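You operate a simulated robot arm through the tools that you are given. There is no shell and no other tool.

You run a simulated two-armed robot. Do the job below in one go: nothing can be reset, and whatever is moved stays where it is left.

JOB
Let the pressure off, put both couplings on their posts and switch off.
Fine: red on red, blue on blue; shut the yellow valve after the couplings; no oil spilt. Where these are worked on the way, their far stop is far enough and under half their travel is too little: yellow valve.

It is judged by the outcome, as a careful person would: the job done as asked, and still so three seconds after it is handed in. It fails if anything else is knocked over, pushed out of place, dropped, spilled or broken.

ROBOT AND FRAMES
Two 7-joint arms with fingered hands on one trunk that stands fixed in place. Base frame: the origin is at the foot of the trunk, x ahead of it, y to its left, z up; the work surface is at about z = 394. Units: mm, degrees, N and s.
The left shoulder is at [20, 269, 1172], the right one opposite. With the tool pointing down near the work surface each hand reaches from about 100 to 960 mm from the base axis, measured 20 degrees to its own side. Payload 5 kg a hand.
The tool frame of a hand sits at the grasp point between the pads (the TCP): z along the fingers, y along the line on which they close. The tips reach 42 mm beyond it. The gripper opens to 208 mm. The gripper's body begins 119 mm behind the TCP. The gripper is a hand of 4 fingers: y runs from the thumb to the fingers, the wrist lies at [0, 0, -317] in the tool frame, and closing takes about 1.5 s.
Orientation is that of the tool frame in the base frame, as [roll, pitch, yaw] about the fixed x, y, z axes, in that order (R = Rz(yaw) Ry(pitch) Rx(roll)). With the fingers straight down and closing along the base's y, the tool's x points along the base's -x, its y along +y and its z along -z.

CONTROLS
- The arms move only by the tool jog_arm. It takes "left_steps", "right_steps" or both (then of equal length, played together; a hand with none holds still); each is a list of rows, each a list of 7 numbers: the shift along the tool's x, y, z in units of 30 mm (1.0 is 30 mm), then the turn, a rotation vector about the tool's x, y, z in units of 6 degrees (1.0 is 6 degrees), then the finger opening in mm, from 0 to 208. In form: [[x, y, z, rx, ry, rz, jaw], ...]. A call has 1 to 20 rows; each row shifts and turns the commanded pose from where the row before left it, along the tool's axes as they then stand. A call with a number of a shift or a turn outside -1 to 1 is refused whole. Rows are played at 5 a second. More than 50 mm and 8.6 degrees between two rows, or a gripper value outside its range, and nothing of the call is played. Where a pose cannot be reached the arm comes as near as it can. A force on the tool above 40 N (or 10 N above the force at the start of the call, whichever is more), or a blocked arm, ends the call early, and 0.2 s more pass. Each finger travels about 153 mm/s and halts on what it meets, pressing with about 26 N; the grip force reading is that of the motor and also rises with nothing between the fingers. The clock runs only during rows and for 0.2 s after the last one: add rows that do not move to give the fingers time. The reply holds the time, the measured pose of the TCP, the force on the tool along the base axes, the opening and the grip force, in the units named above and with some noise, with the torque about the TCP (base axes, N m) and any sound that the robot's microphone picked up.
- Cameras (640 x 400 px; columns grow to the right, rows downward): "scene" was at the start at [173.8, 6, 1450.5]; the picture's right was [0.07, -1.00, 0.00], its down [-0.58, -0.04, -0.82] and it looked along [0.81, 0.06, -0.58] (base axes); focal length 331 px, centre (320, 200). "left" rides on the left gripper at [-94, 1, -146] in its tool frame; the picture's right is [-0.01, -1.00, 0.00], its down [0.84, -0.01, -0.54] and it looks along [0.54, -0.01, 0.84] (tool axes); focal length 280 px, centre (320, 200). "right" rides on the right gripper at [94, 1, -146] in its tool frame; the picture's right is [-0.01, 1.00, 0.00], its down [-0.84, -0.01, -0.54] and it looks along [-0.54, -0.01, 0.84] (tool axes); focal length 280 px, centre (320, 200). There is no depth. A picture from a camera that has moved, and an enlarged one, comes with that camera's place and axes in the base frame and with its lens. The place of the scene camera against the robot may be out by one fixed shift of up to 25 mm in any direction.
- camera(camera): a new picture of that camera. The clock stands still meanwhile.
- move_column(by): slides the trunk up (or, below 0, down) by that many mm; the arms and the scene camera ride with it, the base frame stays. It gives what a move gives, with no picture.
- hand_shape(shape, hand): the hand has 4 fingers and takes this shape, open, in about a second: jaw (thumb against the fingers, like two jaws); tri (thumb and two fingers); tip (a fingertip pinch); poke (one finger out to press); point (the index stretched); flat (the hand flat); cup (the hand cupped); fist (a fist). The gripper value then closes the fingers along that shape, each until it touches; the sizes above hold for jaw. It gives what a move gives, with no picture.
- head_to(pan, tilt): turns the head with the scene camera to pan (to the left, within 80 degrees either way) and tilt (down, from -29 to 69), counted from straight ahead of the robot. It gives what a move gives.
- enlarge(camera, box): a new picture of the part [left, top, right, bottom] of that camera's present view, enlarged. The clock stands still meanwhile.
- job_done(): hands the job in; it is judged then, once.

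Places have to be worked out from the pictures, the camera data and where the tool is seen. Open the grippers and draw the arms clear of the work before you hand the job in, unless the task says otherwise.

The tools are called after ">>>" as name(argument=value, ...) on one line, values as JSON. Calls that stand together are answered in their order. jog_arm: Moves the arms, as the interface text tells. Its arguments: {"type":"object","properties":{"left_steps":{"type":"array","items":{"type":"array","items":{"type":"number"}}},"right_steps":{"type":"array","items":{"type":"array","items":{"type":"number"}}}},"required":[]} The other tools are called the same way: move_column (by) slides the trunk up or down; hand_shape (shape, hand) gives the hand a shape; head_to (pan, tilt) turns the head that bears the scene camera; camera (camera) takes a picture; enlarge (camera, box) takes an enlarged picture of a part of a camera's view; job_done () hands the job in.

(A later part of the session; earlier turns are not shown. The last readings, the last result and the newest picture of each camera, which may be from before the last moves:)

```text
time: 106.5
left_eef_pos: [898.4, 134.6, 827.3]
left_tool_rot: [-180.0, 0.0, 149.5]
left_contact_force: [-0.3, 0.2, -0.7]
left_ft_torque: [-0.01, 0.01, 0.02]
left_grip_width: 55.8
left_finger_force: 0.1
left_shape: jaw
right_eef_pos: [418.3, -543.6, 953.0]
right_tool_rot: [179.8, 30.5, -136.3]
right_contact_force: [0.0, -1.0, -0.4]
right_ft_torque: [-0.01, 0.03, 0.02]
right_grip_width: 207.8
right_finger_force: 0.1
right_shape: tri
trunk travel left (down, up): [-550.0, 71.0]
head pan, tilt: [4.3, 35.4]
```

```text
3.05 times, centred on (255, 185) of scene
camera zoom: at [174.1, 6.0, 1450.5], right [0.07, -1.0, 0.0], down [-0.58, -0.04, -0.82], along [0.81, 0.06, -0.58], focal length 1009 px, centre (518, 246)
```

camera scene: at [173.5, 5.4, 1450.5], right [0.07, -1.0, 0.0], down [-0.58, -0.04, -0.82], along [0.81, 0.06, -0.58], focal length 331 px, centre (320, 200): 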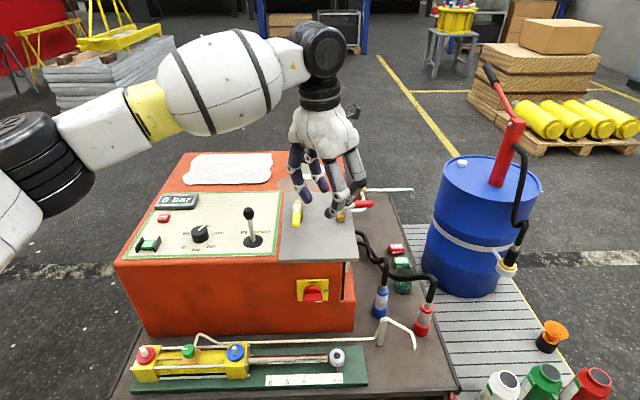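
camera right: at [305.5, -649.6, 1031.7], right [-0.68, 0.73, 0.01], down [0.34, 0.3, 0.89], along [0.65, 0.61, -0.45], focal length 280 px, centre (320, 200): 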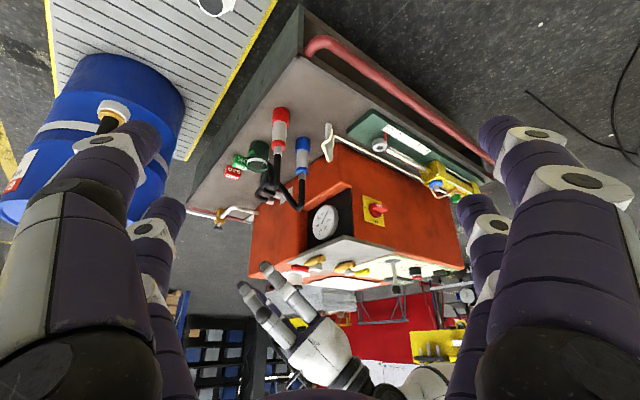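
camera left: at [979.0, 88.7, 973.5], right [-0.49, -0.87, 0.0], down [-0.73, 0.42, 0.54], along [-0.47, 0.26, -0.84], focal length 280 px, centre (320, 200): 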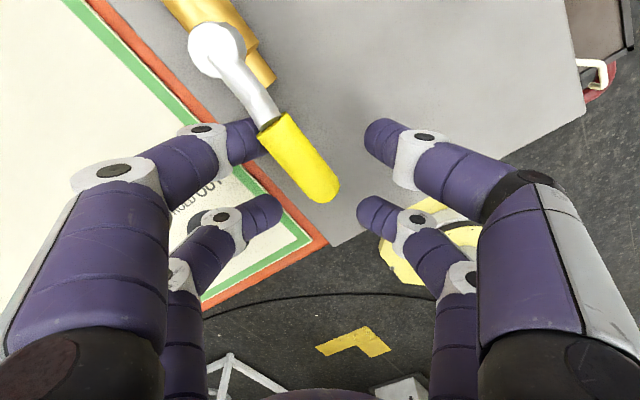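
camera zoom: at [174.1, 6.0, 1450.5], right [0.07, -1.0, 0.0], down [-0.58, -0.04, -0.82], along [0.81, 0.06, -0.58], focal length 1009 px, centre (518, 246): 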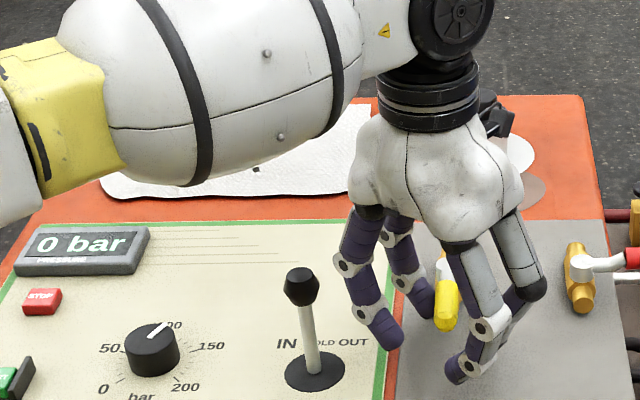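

The lever sits between the fingers. Now retrace: push it back (clockwise) with the near-side fingers, translation first, then the arc.

>>> jog_arm(left_steps=[[0.027, 0.2, 0, 0, 0, 0, 40], [0.027, 0.25, 0, 0, 0, 0, 34], [0.027, 0.29, 0, 0, 0, 0, 30], [0.027, 0.29, 0, 0, 0, 0, 30], [0.027, 0.29, 0, 0, 0, 0, 30], [0.027, 0.29, 0, 0, 0, 0, 30], [0, 0.13, 0, 0, 0, 0, 30], [0, 0, 0, 0, 0, 0, 30]])

>>> camera(camera="left")

>>> enlarge(camera="scene", box=[150, 120, 360, 250])

```text
time: 108.3
left_eef_pos: [920.8, 182.6, 827.6]
left_tool_rot: [180.0, 0.1, 149.6]
left_contact_force: [-2.2, -2.2, -2.1]
left_ft_torque: [0.04, 0.04, -0.12]
left_grip_width: 31.4
left_finger_force: 0.0
left_shape: jaw
right_eef_pos: [418.0, -542.6, 953.4]
right_tool_rot: [179.9, 30.5, -136.3]
right_contact_force: [0.2, 1.3, 0.8]
right_ft_torque: [0.02, 0.02, 0.0]
right_grip_width: 207.7
right_finger_force: 0.0
right_shape: tri
trunk travel left (down, up): [-550.0, 71.0]
head pan, tilt: [4.3, 35.4]
```

```text
taken
camera left: at [1001.3, 136.5, 974.0], right [-0.49, -0.87, 0.0], down [-0.73, 0.42, 0.54], along [-0.47, 0.26, -0.84], focal length 280 px, centre (320, 200)
```

left: 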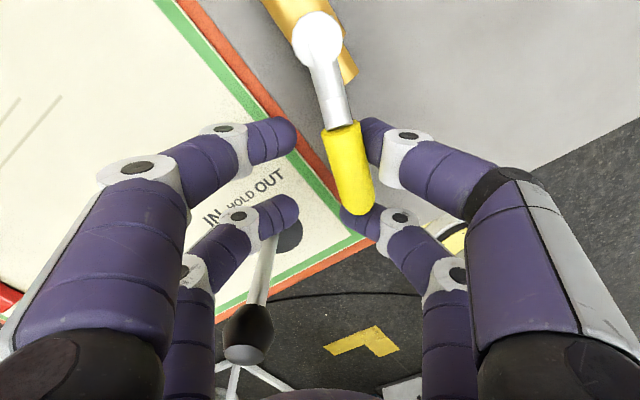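

```text
3.05 times, centred on (255, 185) of scene
camera zoom: at [173.7, 6.0, 1450.5], right [0.07, -1.0, 0.0], down [-0.58, -0.04, -0.82], along [0.81, 0.06, -0.58], focal length 1009 px, centre (518, 246)
```

zoom: 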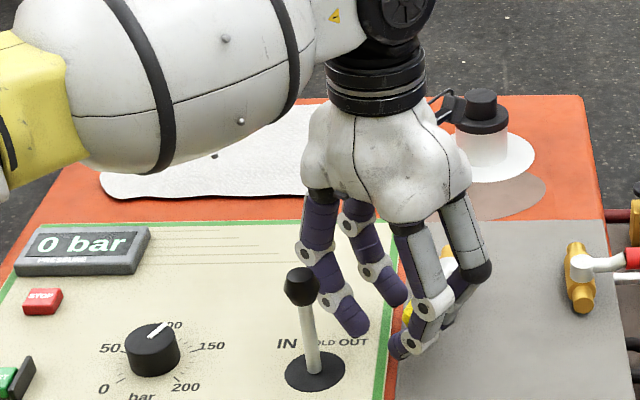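

The lever follows. Continue clockwise along the arc.

>>> jog_arm(left_steps=[[-0.016, 0.296, 0, 0, 0, 1, 30], [-0.016, 0.296, 0, 0, 0, 1, 30], [-0.016, 0.296, 0, 0, 0, 1, 30], [-0.016, 0.296, 0, 0, 0, 1, 30], [-0.016, 0.296, 0, 0, 0, 1, 30]])

>>> camera(camera="left")

>>> enlarge(camera="scene", box=[150, 120, 360, 250])

```text
time: 109.5
left_eef_pos: [952.6, 213.4, 827.4]
left_tool_rot: [-180.0, 0.1, 119.5]
left_contact_force: [-3.5, -1.0, -2.8]
left_ft_torque: [0.05, 0.08, -0.15]
left_grip_width: 31.3
left_finger_force: 0.1
left_shape: jaw
right_eef_pos: [418.7, -543.6, 953.9]
right_tool_rot: [179.9, 30.5, -136.2]
right_contact_force: [0.7, -0.2, 0.7]
right_ft_torque: [0.01, -0.03, 0.0]
right_grip_width: 207.6
right_finger_force: 0.1
right_shape: tri
trunk travel left (down, up): [-550.0, 71.0]
head pan, tilt: [4.3, 35.4]
```

```text
taken
camera left: at [998.8, 132.9, 974.0], right [-0.86, -0.51, 0.0], down [-0.43, 0.73, 0.54], along [-0.27, 0.46, -0.84], focal length 280 px, centre (320, 200)
```

left: 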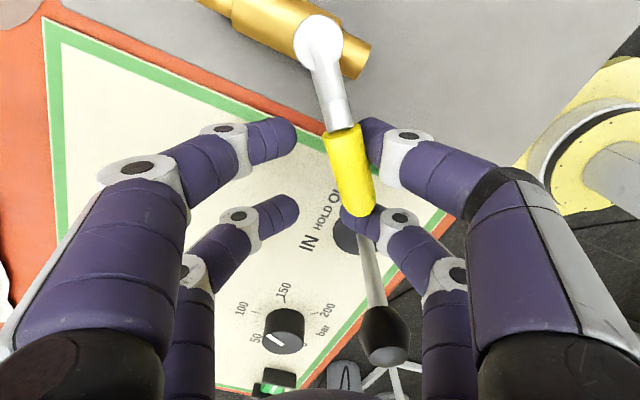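

```text
3.05 times, centred on (255, 185) of scene
camera zoom: at [173.7, 6.2, 1450.5], right [0.07, -1.0, 0.0], down [-0.58, -0.04, -0.82], along [0.81, 0.06, -0.58], focal length 1009 px, centre (518, 246)
```

zoom: 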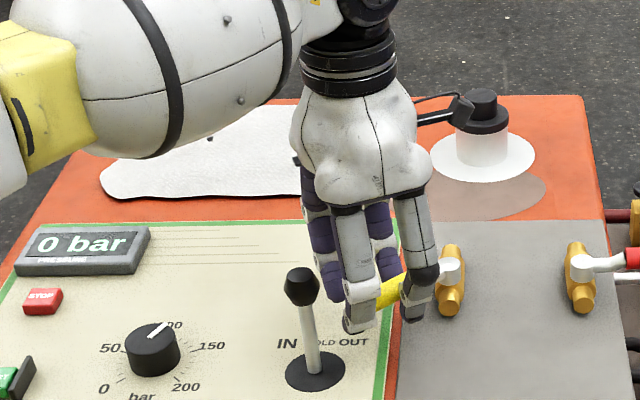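

Lever at ~131°. Four more steps to the 95.5° direction, then close the jaws to bring it home.

>>> jog_arm(left_steps=[[-0.016, 0.296, 0, 0, 0, 1, 30], [-0.016, 0.296, 0, 0, 0, 1, 30], [-0.016, 0.296, 0, 0, 0, 1, 30], [-0.016, 0.296, 0, 0, 0, 1, 30], [0, 0, 0, 0, 0, 0, 30]])

>>> camera(camera="left")

```text
time: 110.7
left_eef_pos: [986.2, 225.1, 827.0]
left_tool_rot: [179.9, 0.1, 95.5]
left_contact_force: [-3.6, 0.5, -2.9]
left_ft_torque: [0.09, 0.0, -0.18]
left_grip_width: 31.3
left_finger_force: 0.1
left_shape: jaw
right_eef_pos: [418.6, -542.0, 953.2]
right_tool_rot: [179.8, 30.5, -136.1]
right_contact_force: [0.4, 0.6, -0.2]
right_ft_torque: [-0.01, 0.02, 0.01]
right_grip_width: 208.1
right_finger_force: 0.0
right_shape: tri
trunk travel left (down, up): [-550.0, 71.0]
head pan, tilt: [4.3, 35.4]
```

```text
taken
camera left: at [996.0, 131.4, 974.1], right [-0.99, -0.11, 0.0], down [-0.09, 0.84, 0.54], along [-0.06, 0.53, -0.84], focal length 280 px, centre (320, 200)
```

left: 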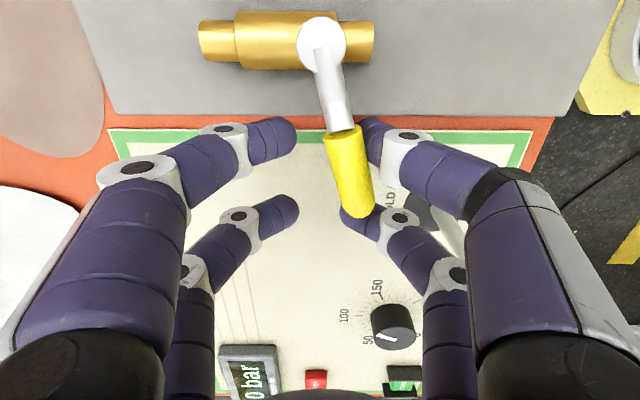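

Lever is about 12° from its shut stop; closing the jaws on the handle will bring it to the centre line.

>>> jog_arm(left_steps=[[0, 0, 0, 0, 0, 0, 22], [0, 0, 0, 0, 0, 0, 14], [0, 0, 0, 0, 0, 0, 6], [0, 0, 0, 0, 0, 0, 6]])

>>> camera(camera="left")

```text
time: 111.7
left_eef_pos: [987.7, 225.2, 826.7]
left_tool_rot: [180.0, 0.1, 95.7]
left_contact_force: [-4.4, 3.5, -12.0]
left_ft_torque: [0.44, -0.04, -0.14]
left_grip_width: 7.6
left_finger_force: 26.0
left_shape: jaw
right_eef_pos: [419.1, -543.6, 953.8]
right_tool_rot: [180.0, 30.4, -136.2]
right_contact_force: [0.5, -0.2, -0.1]
right_ft_torque: [-0.01, -0.02, 0.02]
right_grip_width: 207.6
right_finger_force: 0.1
right_shape: tri
trunk travel left (down, up): [-550.0, 71.0]
head pan, tilt: [4.3, 35.4]
```

```text
taken
camera left: at [996.2, 131.8, 972.4], right [-0.99, -0.11, 0.0], down [-0.09, 0.84, 0.54], along [-0.06, 0.53, -0.84], focal length 280 px, centre (320, 200)
```

left: 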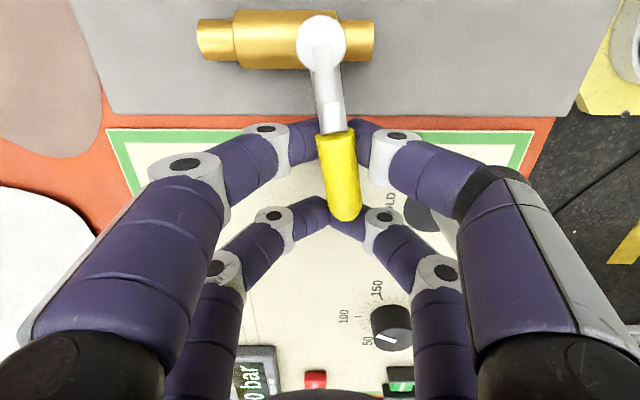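

Still ~6° short of the shut position. With the handle held lightly, rotate a further 6° about the pivot and read the force.

>>> jog_arm(left_steps=[[0, 0, -0.05, 0, 0, 0, 14], [0, 0, 0, 0, 0, 0, 14], [-0.008, 0.148, 0, 0, 0, 0.5, 14], [-0.008, 0.148, 0, 0, 0, 0.5, 14], [0, 0, 0, 0, 0, 0, 14]])

>>> camera(camera="left")

```text
time: 112.9
left_eef_pos: [995.5, 222.7, 829.4]
left_tool_rot: [180.0, 0.1, 89.4]
left_contact_force: [-3.1, 2.4, -1.4]
left_ft_torque: [0.1, 0.04, -0.07]
left_grip_width: 14.5
left_finger_force: 0.1
left_shape: jaw
right_eef_pos: [417.9, -542.3, 953.6]
right_tool_rot: [179.9, 30.5, -136.3]
right_contact_force: [0.1, -0.1, -0.5]
right_ft_torque: [0.05, -0.01, 0.01]
right_grip_width: 207.9
right_finger_force: 0.1
right_shape: tri
trunk travel left (down, up): [-550.0, 71.0]
head pan, tilt: [4.3, 35.4]
```

```text
taken
camera left: at [994.3, 129.9, 976.1], right [-1.0, -0.01, 0.0], down [-0.01, 0.84, 0.54], along [0.0, 0.54, -0.84], focal length 280 px, centre (320, 200)
```

left: 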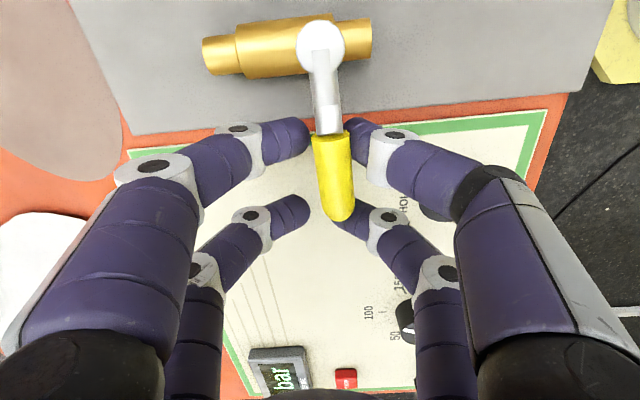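

Lever now at ~98° versus ~96° originally; a final nudge by closing the fingers will push it onto its stop.

>>> jog_arm(left_steps=[[0, 0, 0, 0, 0, 0, 8], [0, 0, 0, 0, 0, 0, 2], [0, 0, 0, 0, 0, 0, 0], [0, 0, 0, 0, 0, 0, 0]])

>>> camera(camera="left")

```text
time: 113.9
left_eef_pos: [994.0, 223.3, 827.0]
left_tool_rot: [179.9, 0.1, 89.6]
left_contact_force: [-2.3, -1.0, -12.8]
left_ft_torque: [0.39, -0.09, -0.12]
left_grip_width: 4.8
left_finger_force: 26.5
left_shape: jaw
right_eef_pos: [418.6, -542.3, 953.4]
right_tool_rot: [179.8, 30.4, -136.3]
right_contact_force: [-0.2, 0.2, 0.6]
right_ft_torque: [-0.02, -0.02, -0.04]
right_grip_width: 208.0
right_finger_force: 0.0
right_shape: tri
trunk travel left (down, up): [-550.0, 71.0]
head pan, tilt: [4.3, 35.4]
```

```text
taken
camera left: at [994.7, 130.4, 974.3], right [-1.0, -0.01, 0.0], down [-0.01, 0.84, 0.54], along [0.0, 0.54, -0.84], focal length 280 px, centre (320, 200)
```

left: 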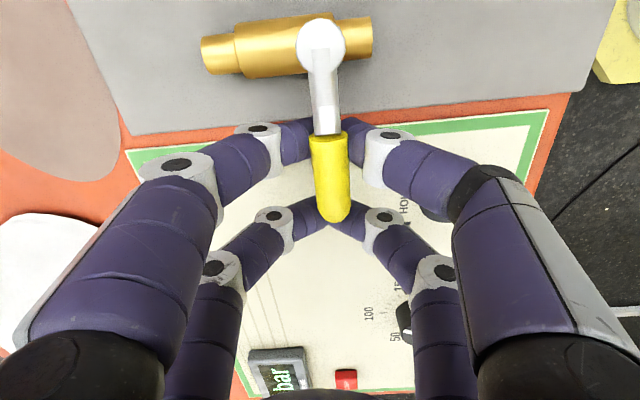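

The lever is back at its original shut angle (~95.5°). Open the fingers and rise.

>>> jog_arm(left_steps=[[0, 0, 0, 0, 0, 0, 14], [0, 0, 0, 0, 0, 0, 30], [0, 0, 0, 0, 0, 0, 44], [0, 0, 0, 0, 0, 0, 54], [0, 0, 0, 0, 0, 0, 54], [0, 0, -0.4, 0, 0, 0, 54], [0, 0, -0.8, 0, 0, 0, 54], [0, 0, -1, 0, 0, 0, 54], [0, 0, -1, 0, 0, 0, 54], [0, 0, -1, 0, 0, 0, 54], [0, 0, -1, 0, 0, 0, 54]])

>>> camera(camera="left")

>>> enlarge(camera="scene", box=[150, 120, 400, 320])

```text
time: 116.3
left_eef_pos: [986.6, 223.6, 984.5]
left_tool_rot: [179.9, 0.1, 89.6]
left_contact_force: [-0.8, 1.0, -0.8]
left_ft_torque: [-0.04, -0.11, 0.02]
left_grip_width: 53.7
left_finger_force: 0.0
left_shape: jaw
left hand out of reach, approached as far as the arm can: row 10
right_eef_pos: [418.2, -542.5, 954.1]
right_tool_rot: [180.0, 30.5, -136.2]
right_contact_force: [0.0, 0.4, 0.5]
right_ft_torque: [-0.01, -0.07, -0.01]
right_grip_width: 208.2
right_finger_force: 0.2
right_shape: tri
trunk travel left (down, up): [-550.0, 71.0]
head pan, tilt: [4.3, 35.4]
```

```text
taken
camera left: at [985.2, 129.8, 1131.9], right [-1.0, -0.01, 0.0], down [-0.01, 0.84, 0.54], along [0.0, 0.54, -0.84], focal length 280 px, centre (320, 200)
```

left: 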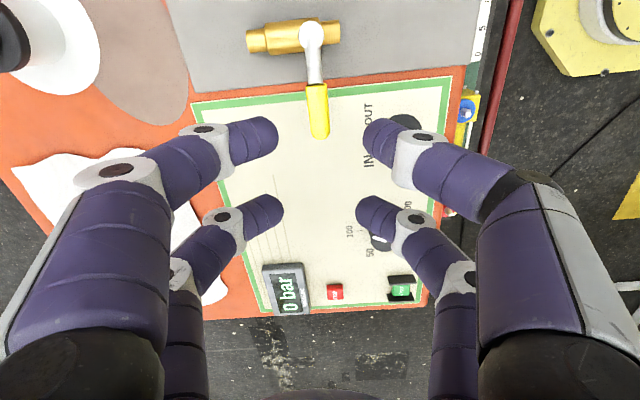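

```text
2.00 times, centred on (275, 220) of scene
camera zoom: at [173.0, 6.5, 1450.7], right [0.07, -1.0, 0.0], down [-0.58, -0.04, -0.82], along [0.81, 0.06, -0.58], focal length 662 px, centre (410, 160)
```

zoom: 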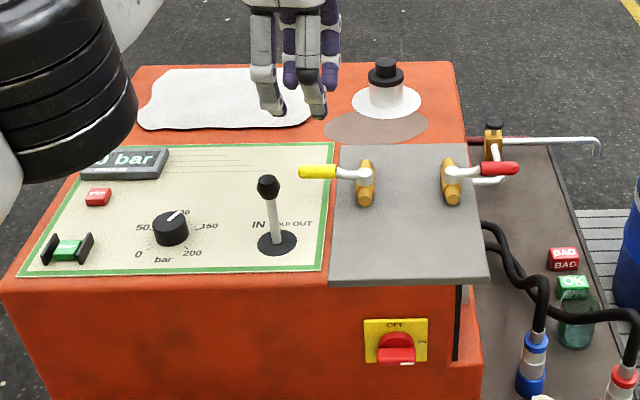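

The yellow valve is shut again. Now the main switch on the front face: zoom in on it.

>>> enlarge(camera="scene", box=[280, 265, 345, 315])

>>> enlarge(camera="right", box=[350, 185, 400, 235])

```text
8.00 times, centred on (312, 290) of scene
camera zoom: at [173.0, 6.5, 1450.7], right [0.07, -1.0, 0.0], down [-0.58, -0.04, -0.82], along [0.81, 0.06, -0.58], focal length 2649 px, centre (380, -520)
```

zoom: 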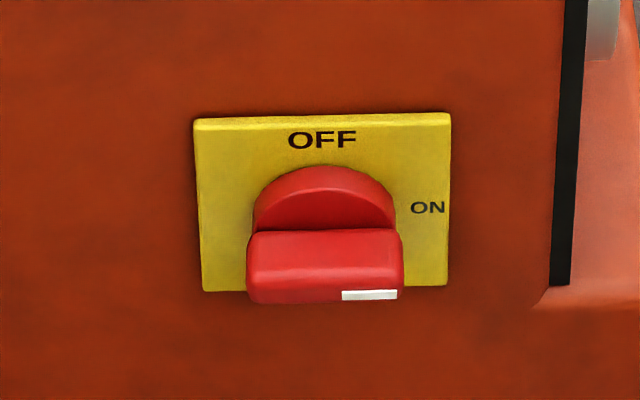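

```text
8.00 times, centred on (375, 210) of right
camera zoom: at [305.0, -649.2, 1032.5], right [-0.68, 0.73, 0.01], down [0.34, 0.3, 0.89], along [0.65, 0.61, -0.45], focal length 2243 px, centre (-120, 120)
```

zoom: 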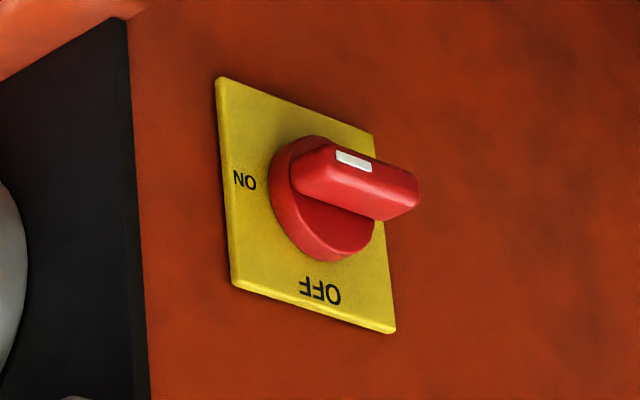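

The switch bar is horizontal (ON), centre about (786, 74, 631), ~58 mm long; it must be turned counter-clockwise to OFF. I bring the left hand back out in front of the machine at height.

>>> jog_arm(left_steps=[[-0.4, -0.887, 0.064, 0, 0, 0, 70], [-0.4, -0.887, 0.064, 0, 0, 0, 70], [-0.4, -0.887, 0.064, 0, 0, 0, 70], [-0.4, -0.887, 0.064, 0, 0, 0, 70], [-0.4, -0.887, 0.064, 0, 0, 0, 70], [-0.4, -0.887, 0.064, 0, 0, 0, 70], [-0.4, -0.887, 0.064, 0, 0, 0, 70], [-0.4, -0.887, 0.064, 0, 0, 0, 70], [-0.4, -0.887, 0.064, 0, 0, 0, 70], [-0.4, -0.887, 0.064, 0, 0, 0, 70], [-0.4, -0.887, 0.064, 0, 0, 0, 70], [-0.4, -0.887, 0.064, 0, 0, 0, 70], [-0.4, -0.887, 0.064, 0, 0, 0, 70]])

>>> camera(camera="scene")

```text
time: 119.1
left_eef_pos: [976.5, 186.6, 989.8]
left_tool_rot: [180.0, 0.1, 89.6]
left_contact_force: [0.1, 0.9, 0.7]
left_ft_torque: [0.01, -0.03, 0.0]
left_grip_width: 69.6
left_finger_force: 0.1
left_shape: jaw
left hand out of reach, approached as far as the arm can: row 1, 2, 3, 4, 5, 6, 7, 8, 9, 10, 11, 12, 13
right_eef_pos: [417.1, -543.4, 953.5]
right_tool_rot: [179.8, 30.5, -136.2]
right_contact_force: [-0.4, 0.1, -0.1]
right_ft_torque: [0.0, -0.01, -0.03]
right_grip_width: 208.0
right_finger_force: 0.0
right_shape: tri
trunk travel left (down, up): [-550.0, 71.0]
head pan, tilt: [4.3, 35.4]
```

```text
taken
camera scene: at [173.7, 6.0, 1450.5], right [0.07, -1.0, 0.0], down [-0.58, -0.04, -0.82], along [0.81, 0.06, -0.58], focal length 331 px, centre (320, 200)
```

scene: 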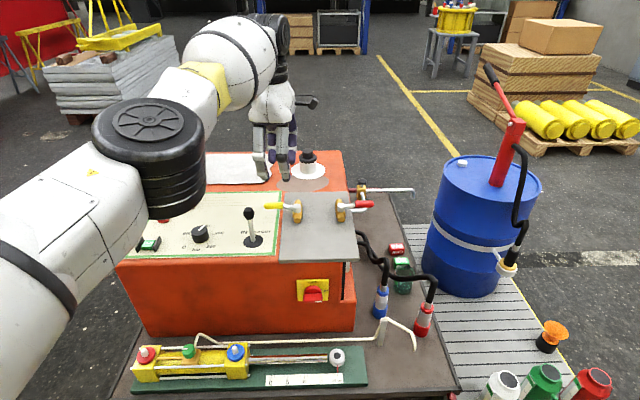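

The arm can't bring that wrist yaw closer to the body. Turn the yaw back towards natural first, still high above the panel.

>>> jog_arm(left_steps=[[0, -0.3, 0, 0, 0, -1, 70], [0, -0.3, 0, 0, 0, -1, 70], [0, -0.3, 0, 0, 0, -1, 70], [0, -0.3, 0, 0, 0, -1, 70], [0, 0, 0, 0, 0, -1, 70], [0, 0, 0, 0, 0, -1, 70], [0, 0, 0, 0, 0, -1, 70], [0, 0, 0, 0, 0, -1, 70], [0, 0, 0, 0, 0, -1, 70], [0, 0, 0, 0, 0, -1, 70], [0, 0, 0, 0, 0, -1, 70], [0, 0, 0, 0, 0, -1, 70]])

```text
time: 121.7
left_eef_pos: [975.3, 175.2, 994.7]
left_tool_rot: [-179.9, 0.0, 161.7]
left_contact_force: [-0.3, 0.3, -0.3]
left_ft_torque: [0.01, 0.0, -0.03]
left_grip_width: 70.0
left_finger_force: 0.0
left_shape: jaw
left hand out of reach, approached as far as the arm can: row 1, 2, 3, 4
right_eef_pos: [418.0, -543.6, 953.4]
right_tool_rot: [179.9, 30.5, -136.2]
right_contact_force: [0.1, -0.2, 0.0]
right_ft_torque: [0.0, -0.01, 0.02]
right_grip_width: 208.0
right_finger_force: 0.0
right_shape: tri
trunk travel left (down, up): [-550.0, 71.0]
head pan, tilt: [4.3, 35.4]
```

Now draw the hand back in front of the machine.

>>> jog_arm(left_steps=[[0.828, -0.557, 0, 0, 0, 0, 70], [0.828, -0.557, 0, 0, 0, 0, 70], [0.828, -0.557, 0, 0, 0, 0, 70], [0.828, -0.557, 0, 0, 0, 0, 70], [0.828, -0.557, 0, 0, 0, 0, 70], [0.828, -0.557, 0, 0, 0, 0, 70], [0.828, -0.557, 0, 0, 0, 0, 70], [0.828, -0.557, 0, 0, 0, 0, 70], [0.828, -0.557, 0, 0, 0, 0, 70], [0.828, -0.557, 0, 0, 0, 0, 70], [0.828, -0.557, 0, 0, 0, 0, 70], [0.828, -0.557, 0, 0, 0, 0, 70], [0.828, -0.557, 0, 0, 0, 0, 70]])

>>> camera(camera="scene")

```text
time: 124.5
left_eef_pos: [935.5, 48.4, 1031.7]
left_tool_rot: [-179.9, -0.3, 162.8]
left_contact_force: [0.3, 0.1, -0.9]
left_ft_torque: [0.01, 0.01, 0.03]
left_grip_width: 69.8
left_finger_force: 0.2
left_shape: jaw
left hand out of reach, approached as far as the arm can: row 1, 2, 3, 4, 5, 6, 7, 8, 9, 10, 11, 12, 13
right_eef_pos: [419.0, -543.0, 953.2]
right_tool_rot: [179.9, 30.5, -136.2]
right_contact_force: [-0.2, -0.3, 0.2]
right_ft_torque: [0.04, -0.01, 0.04]
right_grip_width: 208.0
right_finger_force: 0.1
right_shape: tri
trunk travel left (down, up): [-550.0, 71.0]
head pan, tilt: [4.3, 35.4]
```

```text
taken
camera scene: at [173.7, 6.0, 1450.5], right [0.08, -1.0, 0.0], down [-0.58, -0.04, -0.82], along [0.81, 0.06, -0.58], focal length 331 px, centre (320, 200)
```

scene: 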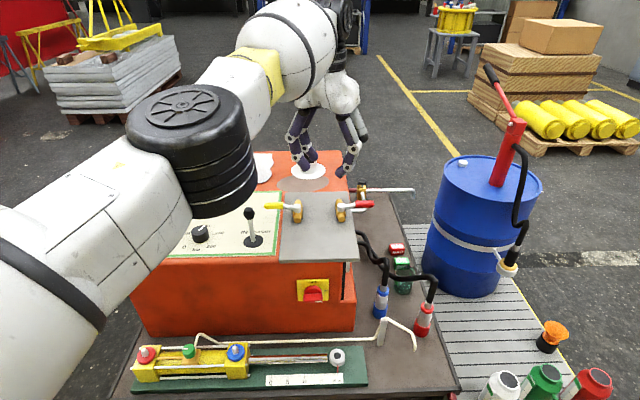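

The arm is near its stretched limit and slid sideways. I'll steer to the earlier known good pose (895, 131, 994, yaw 150) in small steps.

>>> jog_arm(left_steps=[[0.4, 0.35, 0.2, 0, 0, 0.4, 70], [0.4, 0.35, 0.2, 0, 0, 0.4, 70], [0.4, 0.35, 0.2, 0, 0, 0.4, 70], [0.4, 0.35, 0.2, 0, 0, 0.4, 70], [0.4, 0.35, 0.2, 0, 0, 0.4, 70], [0.3, 0.3, 0.2, 0, 0, 0.2, 70]])

>>> camera(camera="scene")

```text
time: 125.9
left_eef_pos: [953.5, 95.0, 1008.9]
left_tool_rot: [-179.9, -0.2, 148.3]
left_contact_force: [0.4, 0.1, -0.6]
left_ft_torque: [-0.04, 0.05, 0.01]
left_grip_width: 69.8
left_finger_force: 0.0
left_shape: jaw
left hand out of reach, approached as far as the arm can: row 1, 2, 3, 4, 5, 6
right_eef_pos: [418.3, -542.8, 953.9]
right_tool_rot: [180.0, 30.5, -136.2]
right_contact_force: [0.0, -0.2, 0.2]
right_ft_torque: [-0.03, -0.01, 0.01]
right_grip_width: 208.1
right_finger_force: 0.0
right_shape: tri
trunk travel left (down, up): [-550.0, 71.0]
head pan, tilt: [4.3, 35.4]
```

```text
taken
camera scene: at [173.9, 6.5, 1450.5], right [0.07, -1.0, 0.0], down [-0.58, -0.04, -0.82], along [0.81, 0.06, -0.58], focal length 331 px, centre (320, 200)
```

scene: 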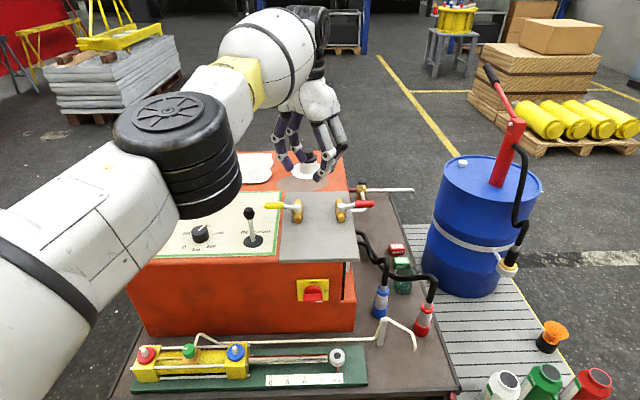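

The elbow seems locked straight. Moving down a little shortens the reach and should let it bend; tips stay well above the valves (z > 870).

>>> jog_arm(left_steps=[[0, 0, 0.5, 0, 0, 0, 70], [0, 0, 0.5, 0, 0, 0, 70], [0, 0, 0.5, 0, 0, 0, 70], [0, 0, 0.5, 0, 0, 0, 70], [0, 0, 0.5, 0, 0, 0, 70]])

```text
time: 127.1
left_eef_pos: [962.2, 90.7, 934.7]
left_tool_rot: [-179.9, -0.1, 148.4]
left_contact_force: [-0.2, -0.3, 0.7]
left_ft_torque: [-0.02, 0.01, 0.01]
left_grip_width: 69.9
left_finger_force: 0.1
left_shape: jaw
left hand out of reach, approached as far as the arm can: row 2, 4
right_eef_pos: [418.7, -543.1, 952.9]
right_tool_rot: [179.9, 30.4, -136.2]
right_contact_force: [-0.1, 0.6, -0.6]
right_ft_torque: [-0.02, 0.03, 0.0]
right_grip_width: 207.9
right_finger_force: 0.0
right_shape: tri
trunk travel left (down, up): [-550.0, 71.0]
head pan, tilt: [4.3, 35.4]
```

>>> jog_arm(left_steps=[[0.5, -0.19, 0, 0, 0, 0, 70], [0.935, -0.356, 0, 0, 0, 0, 70], [0.935, -0.356, 0, 0, 0, 0, 70]])

```text
time: 127.9
left_eef_pos: [961.1, 91.7, 935.9]
left_tool_rot: [-179.9, -0.1, 148.4]
left_contact_force: [-0.1, -0.7, -0.2]
left_ft_torque: [-0.02, -0.01, -0.04]
left_grip_width: 69.6
left_finger_force: 0.1
left_shape: jaw
left hand out of reach, approached as far as the arm can: row 1, 2, 3
right_eef_pos: [418.2, -543.5, 954.1]
right_tool_rot: [179.9, 30.6, -136.2]
right_contact_force: [-0.2, -0.5, -0.4]
right_ft_torque: [-0.02, -0.03, -0.06]
right_grip_width: 207.9
right_finger_force: 0.0
right_shape: tri
trunk travel left (down, up): [-550.0, 71.0]
head pan, tilt: [4.3, 35.4]
```

The wrist seems to be at a joint limit when high relative to the shoulder. I'll raise the trunk by 70 mm and then lower the hand relative to it.

>>> move_column(by=70)

>>> jog_arm(left_steps=[[0, 0, 0.5, 0, 0, 0, 70], [0, 0, 0.7, 0, 0, 0, 70], [0, 0, 0.7, 0, 0, 0, 70], [0, 0, 0.7, 0, 0, 0, 70]])

>>> camera(camera="scene")

```text
time: 128.9
left_eef_pos: [961.7, 91.7, 1003.4]
left_tool_rot: [-179.9, 0.0, 148.5]
left_contact_force: [0.1, -0.1, -0.5]
left_ft_torque: [0.02, 0.05, -0.03]
left_grip_width: 69.9
left_finger_force: 0.1
left_shape: jaw
right_eef_pos: [418.6, -543.2, 1022.8]
right_tool_rot: [179.9, 30.5, -136.3]
right_contact_force: [0.3, 0.7, -0.8]
right_ft_torque: [0.04, 0.03, 0.01]
right_grip_width: 207.9
right_finger_force: 0.1
right_shape: tri
trunk travel left (down, up): [-620.0, 1.0]
head pan, tilt: [4.3, 35.4]
```

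```text
time: 129.9
left_eef_pos: [962.8, 91.9, 926.3]
left_tool_rot: [-179.8, -0.1, 148.4]
left_contact_force: [0.8, -0.3, 1.5]
left_ft_torque: [-0.02, 0.1, -0.03]
left_grip_width: 69.9
left_finger_force: 0.0
left_shape: jaw
right_eef_pos: [419.1, -542.7, 1024.2]
right_tool_rot: [180.0, 30.5, -136.2]
right_contact_force: [1.2, 0.9, -0.4]
right_ft_torque: [0.01, 0.01, 0.01]
right_grip_width: 208.4
right_finger_force: 0.0
right_shape: tri
trunk travel left (down, up): [-620.0, 1.0]
head pan, tilt: [4.3, 35.4]
```

```text
taken
camera scene: at [172.9, 6.2, 1520.6], right [0.07, -1.0, 0.0], down [-0.58, -0.04, -0.82], along [0.81, 0.06, -0.58], focal length 331 px, centre (320, 200)
```

scene: 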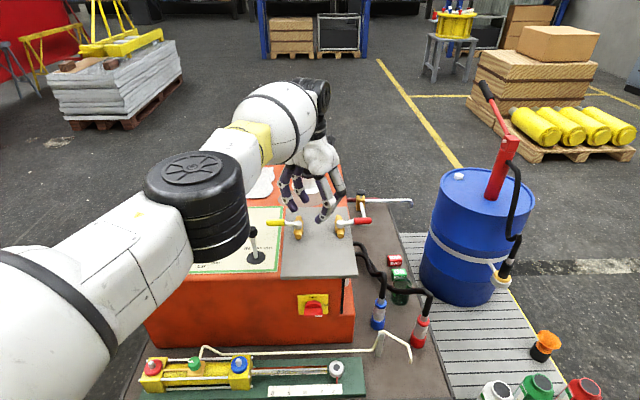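

Now the pose is reachable again. Move radially inward in small steps.

>>> jog_arm(left_steps=[[0.31, -0.12, 0, 0, 0, 0, 70], [0.31, -0.12, 0, 0, 0, 0, 70], [0.5, -0.19, 0, 0, 0, 0, 70], [0.7, -0.27, 0, 0, 0, 0, 70], [0.9, -0.34, 0, 0, 0, 0, 70]])

```text
time: 131.1
left_eef_pos: [964.9, 91.7, 926.3]
left_tool_rot: [-179.9, -0.1, 148.4]
left_contact_force: [0.0, -0.4, 0.1]
left_ft_torque: [-0.05, -0.02, 0.02]
left_grip_width: 69.9
left_finger_force: 0.0
left_shape: jaw
left hand out of reach, approached as far as the arm can: row 1, 2, 3, 4, 5
right_eef_pos: [419.7, -543.1, 1023.6]
right_tool_rot: [179.9, 30.5, -136.2]
right_contact_force: [0.1, 0.5, -1.0]
right_ft_torque: [0.04, 0.01, 0.0]
right_grip_width: 207.8
right_finger_force: 0.0
right_shape: tri
trunk travel left (down, up): [-620.0, 1.0]
head pan, tilt: [4.3, 35.4]
```

Still locked. Turning the hand's yaw on towards its natural direction may free a wrist/forearm joint; then try inward again.

>>> jog_arm(left_steps=[[0, 0, 0, 0, 0, -1, 70], [0, 0, 0, 0, 0, -1, 70], [0, 0, 0, 0, 0, -1, 70], [0, 0, 0, 0, 0, -1, 70], [0, 0, 0, 0, 0, -1, 70], [0, 0, 0, 0, 0, -1, 70], [0.3, 0, 0, 0, 0, 0, 70], [0.3, 0, 0, 0, 0, 0, 70], [0.3, 0, 0, 0, 0, 0, 70]])

```text
time: 133.1
left_eef_pos: [963.3, 88.3, 927.9]
left_tool_rot: [-180.0, -0.2, -175.7]
left_contact_force: [-0.3, -0.2, -0.3]
left_ft_torque: [0.05, 0.0, -0.02]
left_grip_width: 69.8
left_finger_force: 0.0
left_shape: jaw
left hand out of reach, approached as far as the arm can: row 7, 8, 9
right_eef_pos: [417.7, -544.1, 1023.3]
right_tool_rot: [179.9, 30.6, -136.2]
right_contact_force: [0.6, -0.1, -0.2]
right_ft_torque: [-0.02, 0.01, 0.0]
right_grip_width: 207.7
right_finger_force: 0.1
right_shape: tri
trunk travel left (down, up): [-620.0, 1.0]
head pan, tilt: [4.3, 35.4]
```

The arm is dead straight (elbow axis vertical), so pure inward moves don't bend it. Sweeping to the right with a slight inward bias should flex the elbow; the hand stays high over the machine.

>>> jog_arm(left_steps=[[0.477, -0.737, 0, 0, 0, 0, 70], [0.477, -0.737, 0, 0, 0, 0, 70], [0.477, -0.737, 0, 0, 0, 0, 70], [0.477, -0.737, 0, 0, 0, 0, 70], [0.477, -0.737, 0, 0, 0, 0, 70], [0.477, -0.737, 0, 0, 0, 0, 70], [0.477, -0.737, 0, 0, 0, 0, 70], [0.477, -0.737, 0, 0, 0, 0, 70]])

>>> camera(camera="scene")

```text
time: 134.9
left_eef_pos: [876.0, -100.5, 925.9]
left_tool_rot: [-180.0, 0.0, -175.6]
left_contact_force: [1.2, 1.3, 0.6]
left_ft_torque: [-0.13, 0.06, 0.01]
left_grip_width: 70.0
left_finger_force: 0.0
left_shape: jaw
left hand out of reach, approached as far as the arm can: row 1, 2, 3, 4
right_eef_pos: [418.3, -543.6, 1023.5]
right_tool_rot: [179.9, 30.5, -136.2]
right_contact_force: [-0.6, -0.7, -0.1]
right_ft_torque: [0.05, -0.03, 0.01]
right_grip_width: 207.8
right_finger_force: 0.1
right_shape: tri
trunk travel left (down, up): [-620.0, 1.0]
head pan, tilt: [4.3, 35.4]
```

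```text
taken
camera scene: at [172.5, 5.9, 1520.7], right [0.07, -1.0, 0.0], down [-0.58, -0.04, -0.82], along [0.81, 0.06, -0.58], focal length 331 px, centre (320, 200)
```

scene: 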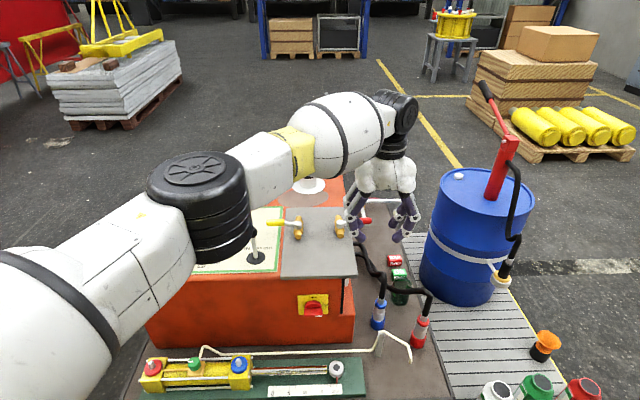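

The elbow has flexed and motion is free again. Now pull the hand in to the front of the machine.

>>> jog_arm(left_steps=[[0.821, 0.431, 0, 0, 0, 0, 70], [0.821, 0.431, 0, 0, 0, 0, 70], [0.821, 0.431, 0, 0, 0, 0, 70], [0.821, 0.431, 0, 0, 0, 0, 70], [0.821, 0.431, 0, 0, 0, 0, 70], [0.821, 0.431, 0, 0, 0, 0, 70], [0.821, 0.431, 0, 0, 0, 0, 70], [0.821, 0.431, 0, 0, 0, 0, 70], [0.821, 0.431, 0, 0, 0, 0, 70]])

>>> enlarge(camera="scene", box=[200, 180, 440, 360])

```text
time: 136.9
left_eef_pos: [646.6, -1.7, 926.8]
left_tool_rot: [-180.0, 0.0, -175.6]
left_contact_force: [0.2, -0.3, 0.2]
left_ft_torque: [-0.01, -0.02, 0.02]
left_grip_width: 70.4
left_finger_force: 0.2
left_shape: jaw
right_eef_pos: [417.5, -542.5, 1023.6]
right_tool_rot: [180.0, 30.5, -136.2]
right_contact_force: [-0.1, 0.5, 0.3]
right_ft_torque: [-0.01, 0.01, -0.03]
right_grip_width: 207.9
right_finger_force: 0.0
right_shape: tri
trunk travel left (down, up): [-620.0, 1.0]
head pan, tilt: [4.3, 35.4]
```

```text
2.22 times, centred on (320, 270) of scene
camera zoom: at [172.6, 6.5, 1520.7], right [0.07, -1.0, 0.0], down [-0.58, -0.04, -0.82], along [0.81, 0.06, -0.58], focal length 736 px, centre (320, 44)
```

zoom: 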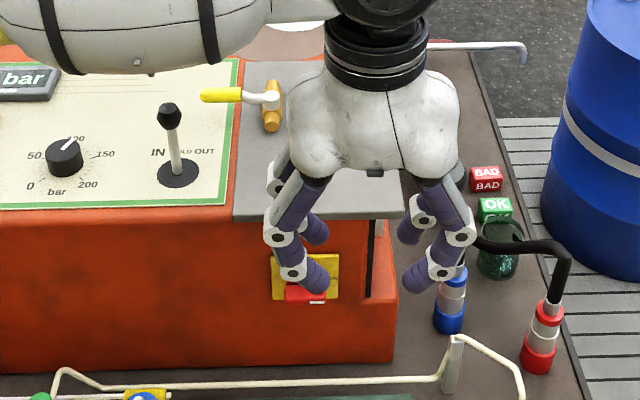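

Now pitch the left hand to point forward (horizontal) in front of the machine, high up.

>>> jog_arm(left_steps=[[0, 0, 0, 0, -1, 0, 70], [0, 0, 0, 0, -1, 0, 70], [0, 0, 0, 0, -1, 0, 70], [0, 0, 0, 0, -1, 0, 70], [0, 0, 0, 0, -1, 0, 70], [0, 0, 0, 0, -1, 0, 70], [0, 0, 0, 0, -1, 0, 70], [0, 0, 0, 0, -1, 0, 70], [0, 0, 0, 0, -1, 0, 70], [0, 0, 0, 0, -1, 0, 70], [0, 0, 0, 0, -1, 0, 70], [0, 0, 0, 0, -1, 0, 70], [0, 0, 0, 0, -1, 0, 70], [0, 0, 0, 0, -1, 0, 70], [0, 0, 0, 0, -1, 0, 70]])

>>> camera(camera="left")

>>> camera(camera="scene")

```text
time: 140.3
left_eef_pos: [661.8, 18.4, 931.2]
left_tool_rot: [-86.2, 89.2, -79.4]
left_contact_force: [-0.4, -1.7, 0.9]
left_ft_torque: [-0.03, 0.02, 0.09]
left_grip_width: 70.0
left_finger_force: 0.0
left_shape: jaw
right_eef_pos: [418.2, -542.4, 1021.6]
right_tool_rot: [179.9, 30.6, -136.3]
right_contact_force: [0.1, -1.0, 0.0]
right_ft_torque: [0.14, -0.08, 0.03]
right_grip_width: 208.0
right_finger_force: 0.1
right_shape: tri
trunk travel left (down, up): [-620.0, 1.0]
head pan, tilt: [4.3, 35.4]
stopped in row 15 (left hand): the arm was blocked; the commanded pose is now the measured one
```

```text
taken
camera left: at [514.2, 5.6, 1024.5], right [0.12, -0.99, 0.03], down [-0.53, -0.09, -0.84], along [0.84, 0.09, -0.54], focal length 280 px, centre (320, 200)
```

left: 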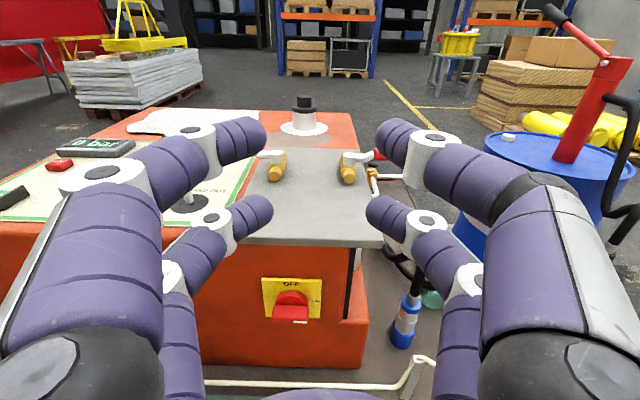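

```text
taken
camera scene: at [171.9, 4.7, 1520.8], right [0.08, -1.0, 0.0], down [-0.58, -0.04, -0.82], along [0.81, 0.06, -0.58], focal length 331 px, centre (320, 200)
```

scene: 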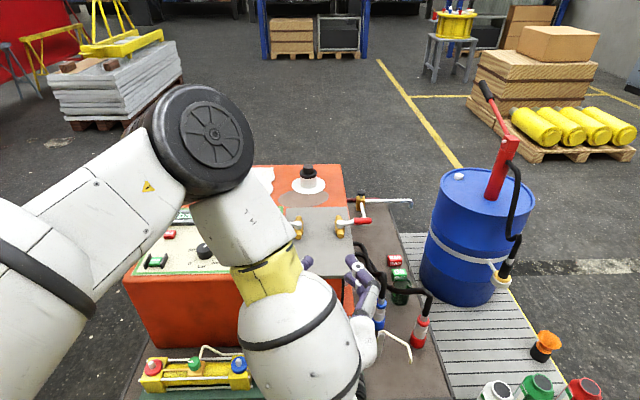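

The hand now points forward; the last degree hit a limit, fine. The space in front of the switch is free, so lower the trunk 270 mm to bring the hand near switch height.

>>> move_column(by=-270)

>>> camera(camera="left")

>>> camera(camera="scene")

```text
time: 143.1
left_eef_pos: [667.4, 45.2, 651.9]
left_tool_rot: [-142.2, 88.9, -133.2]
left_contact_force: [-0.3, 0.3, 0.7]
left_ft_torque: [0.0, -0.02, -0.01]
left_grip_width: 70.2
left_finger_force: 0.1
left_shape: jaw
right_eef_pos: [418.9, -542.6, 752.9]
right_tool_rot: [179.9, 30.5, -136.1]
right_contact_force: [-0.4, 0.5, 0.5]
right_ft_torque: [-0.01, -0.02, -0.01]
right_grip_width: 207.9
right_finger_force: 0.2
right_shape: tri
trunk travel left (down, up): [-350.0, 271.0]
head pan, tilt: [4.3, 35.4]
```

```text
taken
camera left: at [524.0, 24.8, 747.0], right [0.16, -0.99, 0.03], down [-0.54, -0.11, -0.83], along [0.83, 0.12, -0.55], focal length 280 px, centre (320, 200)
```

left: 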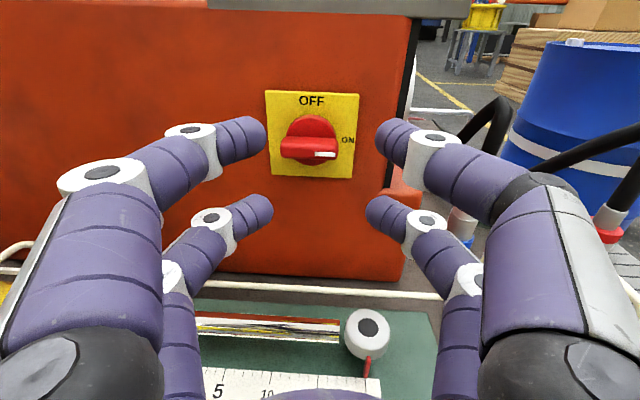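

```text
taken
camera scene: at [194.4, 6.1, 1247.2], right [0.07, -1.0, 0.0], down [-0.58, -0.04, -0.82], along [0.81, 0.06, -0.58], focal length 331 px, centre (320, 200)
```

scene: 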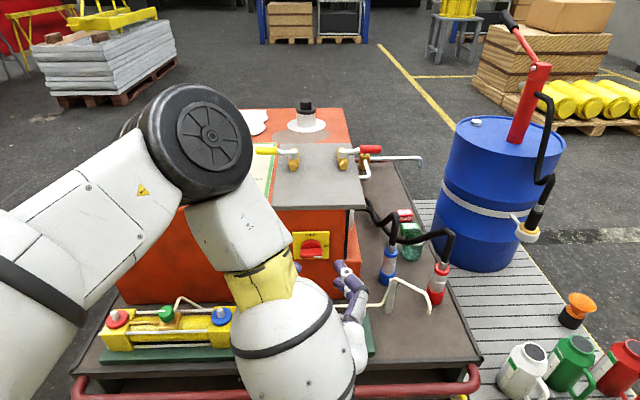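

A fine close view of the switch. Zoom in to measure it.

>>> enlarge(camera="left", box=[255, 80, 370, 190])

```text
3.64 times, centred on (312, 135) of left
camera zoom: at [524.0, 24.8, 747.0], right [0.16, -0.99, 0.03], down [-0.54, -0.11, -0.83], along [0.83, 0.12, -0.55], focal length 1020 px, centre (347, 436)
```

zoom: 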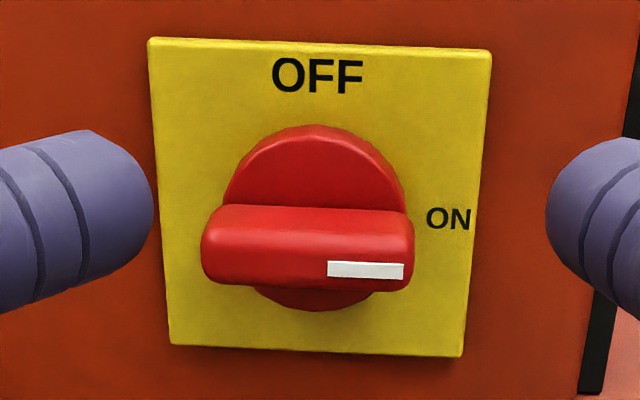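

Get the scene's view of the same bar to triangulate the white mark.

>>> enlarge(camera="scene", box=[285, 220, 340, 265])

>>> enlarge(camera="right", box=[340, 170, 420, 260])

```text
8.89 times, centred on (312, 242) of scene
camera zoom: at [194.4, 6.1, 1247.2], right [0.07, -1.0, 0.0], down [-0.58, -0.04, -0.82], along [0.81, 0.06, -0.58], focal length 2943 px, centre (387, -178)
```

zoom: 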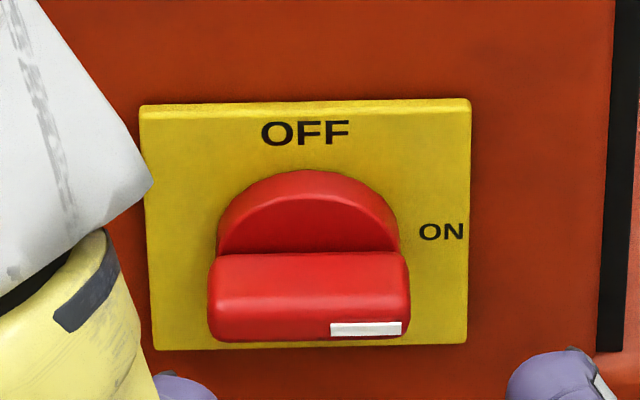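

```text
4.44 times, centred on (380, 215) of right
camera zoom: at [305.3, -649.5, 832.5], right [-0.68, 0.73, 0.01], down [0.34, 0.3, 0.89], along [0.65, 0.61, -0.45], focal length 1246 px, centre (53, 133)
```

zoom: 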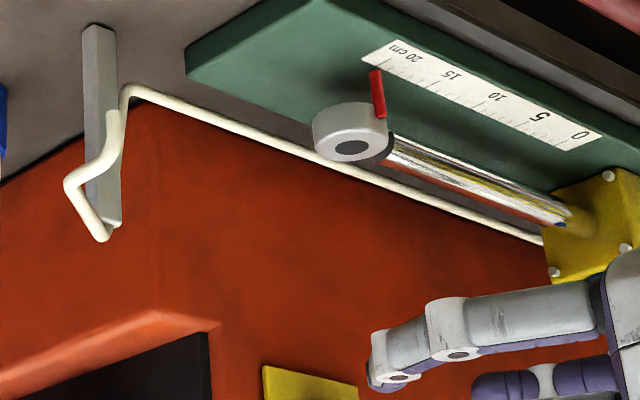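

The bar's front-face centre is about (773, 71, 634), bar ≈60×15 mm, 25 mm deep. Roll the hand 90° so the jaws close vertically onto the horizontal bar.

>>> jog_arm(left_steps=[[0, 0, 0, 0, 0, 1, 70], [0, 0, 0, 0, 0, 1, 70], [0, 0, 0, 0, 0, 1, 70], [0, 0, 0, 0, 0, 1, 70], [0, 0, 0, 0, 0, 1, 70], [0, 0, 0, 0, 0, 1, 70], [0, 0, 0, 0, 0, 1, 70], [0, 0, 0, 0, 0, 1, 70], [0, 0, 0, 0, 0, 1, 70], [0, 0, 0, 0, 0, 1, 70], [0, 0, 0, 0, 0, 1, 70], [0, 0, 0, 0, 0, 1, 70], [0, 0, 0, 0, 0, 1, 70], [0, 0, 0, 0, 0, 1, 70], [0, 0, 0, 0, 0, 1, 70]])

>>> camera(camera="left")

>>> camera(camera="scene")

```text
time: 146.5
left_eef_pos: [693.8, 83.6, 668.6]
left_tool_rot: [90.8, 2.9, 103.5]
left_contact_force: [-0.1, -0.1, 0.0]
left_ft_torque: [-0.02, -0.03, -0.04]
left_grip_width: 70.2
left_finger_force: 0.0
left_shape: jaw
right_eef_pos: [418.2, -543.8, 753.6]
right_tool_rot: [179.9, 30.5, -136.2]
right_contact_force: [-0.1, 0.5, 1.1]
right_ft_torque: [-0.09, 0.05, -0.01]
right_grip_width: 207.9
right_finger_force: 0.0
right_shape: tri
trunk travel left (down, up): [-350.0, 271.0]
head pan, tilt: [4.3, 35.4]
stopped in row 15 (left hand): the arm was blocked; the commanded pose is now the measured one
```

```text
taken
camera left: at [572.4, -40.8, 676.1], right [0.0, -0.07, -1.0], down [-0.72, 0.69, -0.05], along [0.69, 0.72, -0.05], focal length 280 px, centre (320, 200)
```

left: 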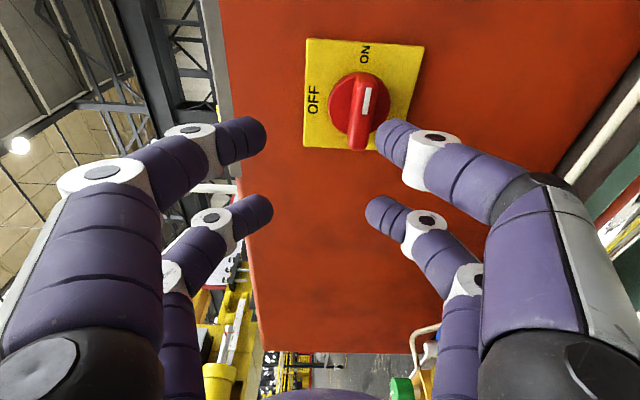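

```text
taken
camera scene: at [194.8, 6.5, 1247.0], right [0.07, -1.0, 0.0], down [-0.58, -0.04, -0.82], along [0.81, 0.06, -0.58], focal length 331 px, centre (320, 200)
```

scene: 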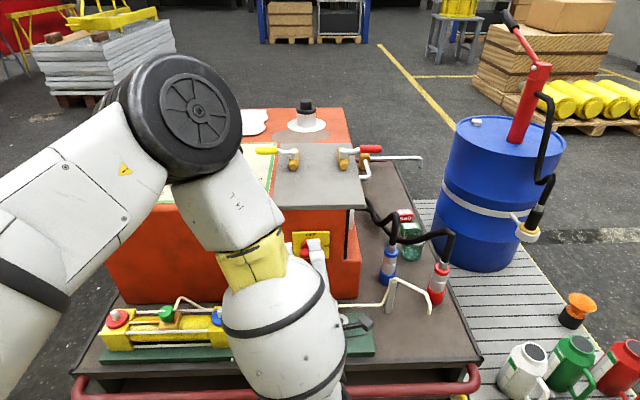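

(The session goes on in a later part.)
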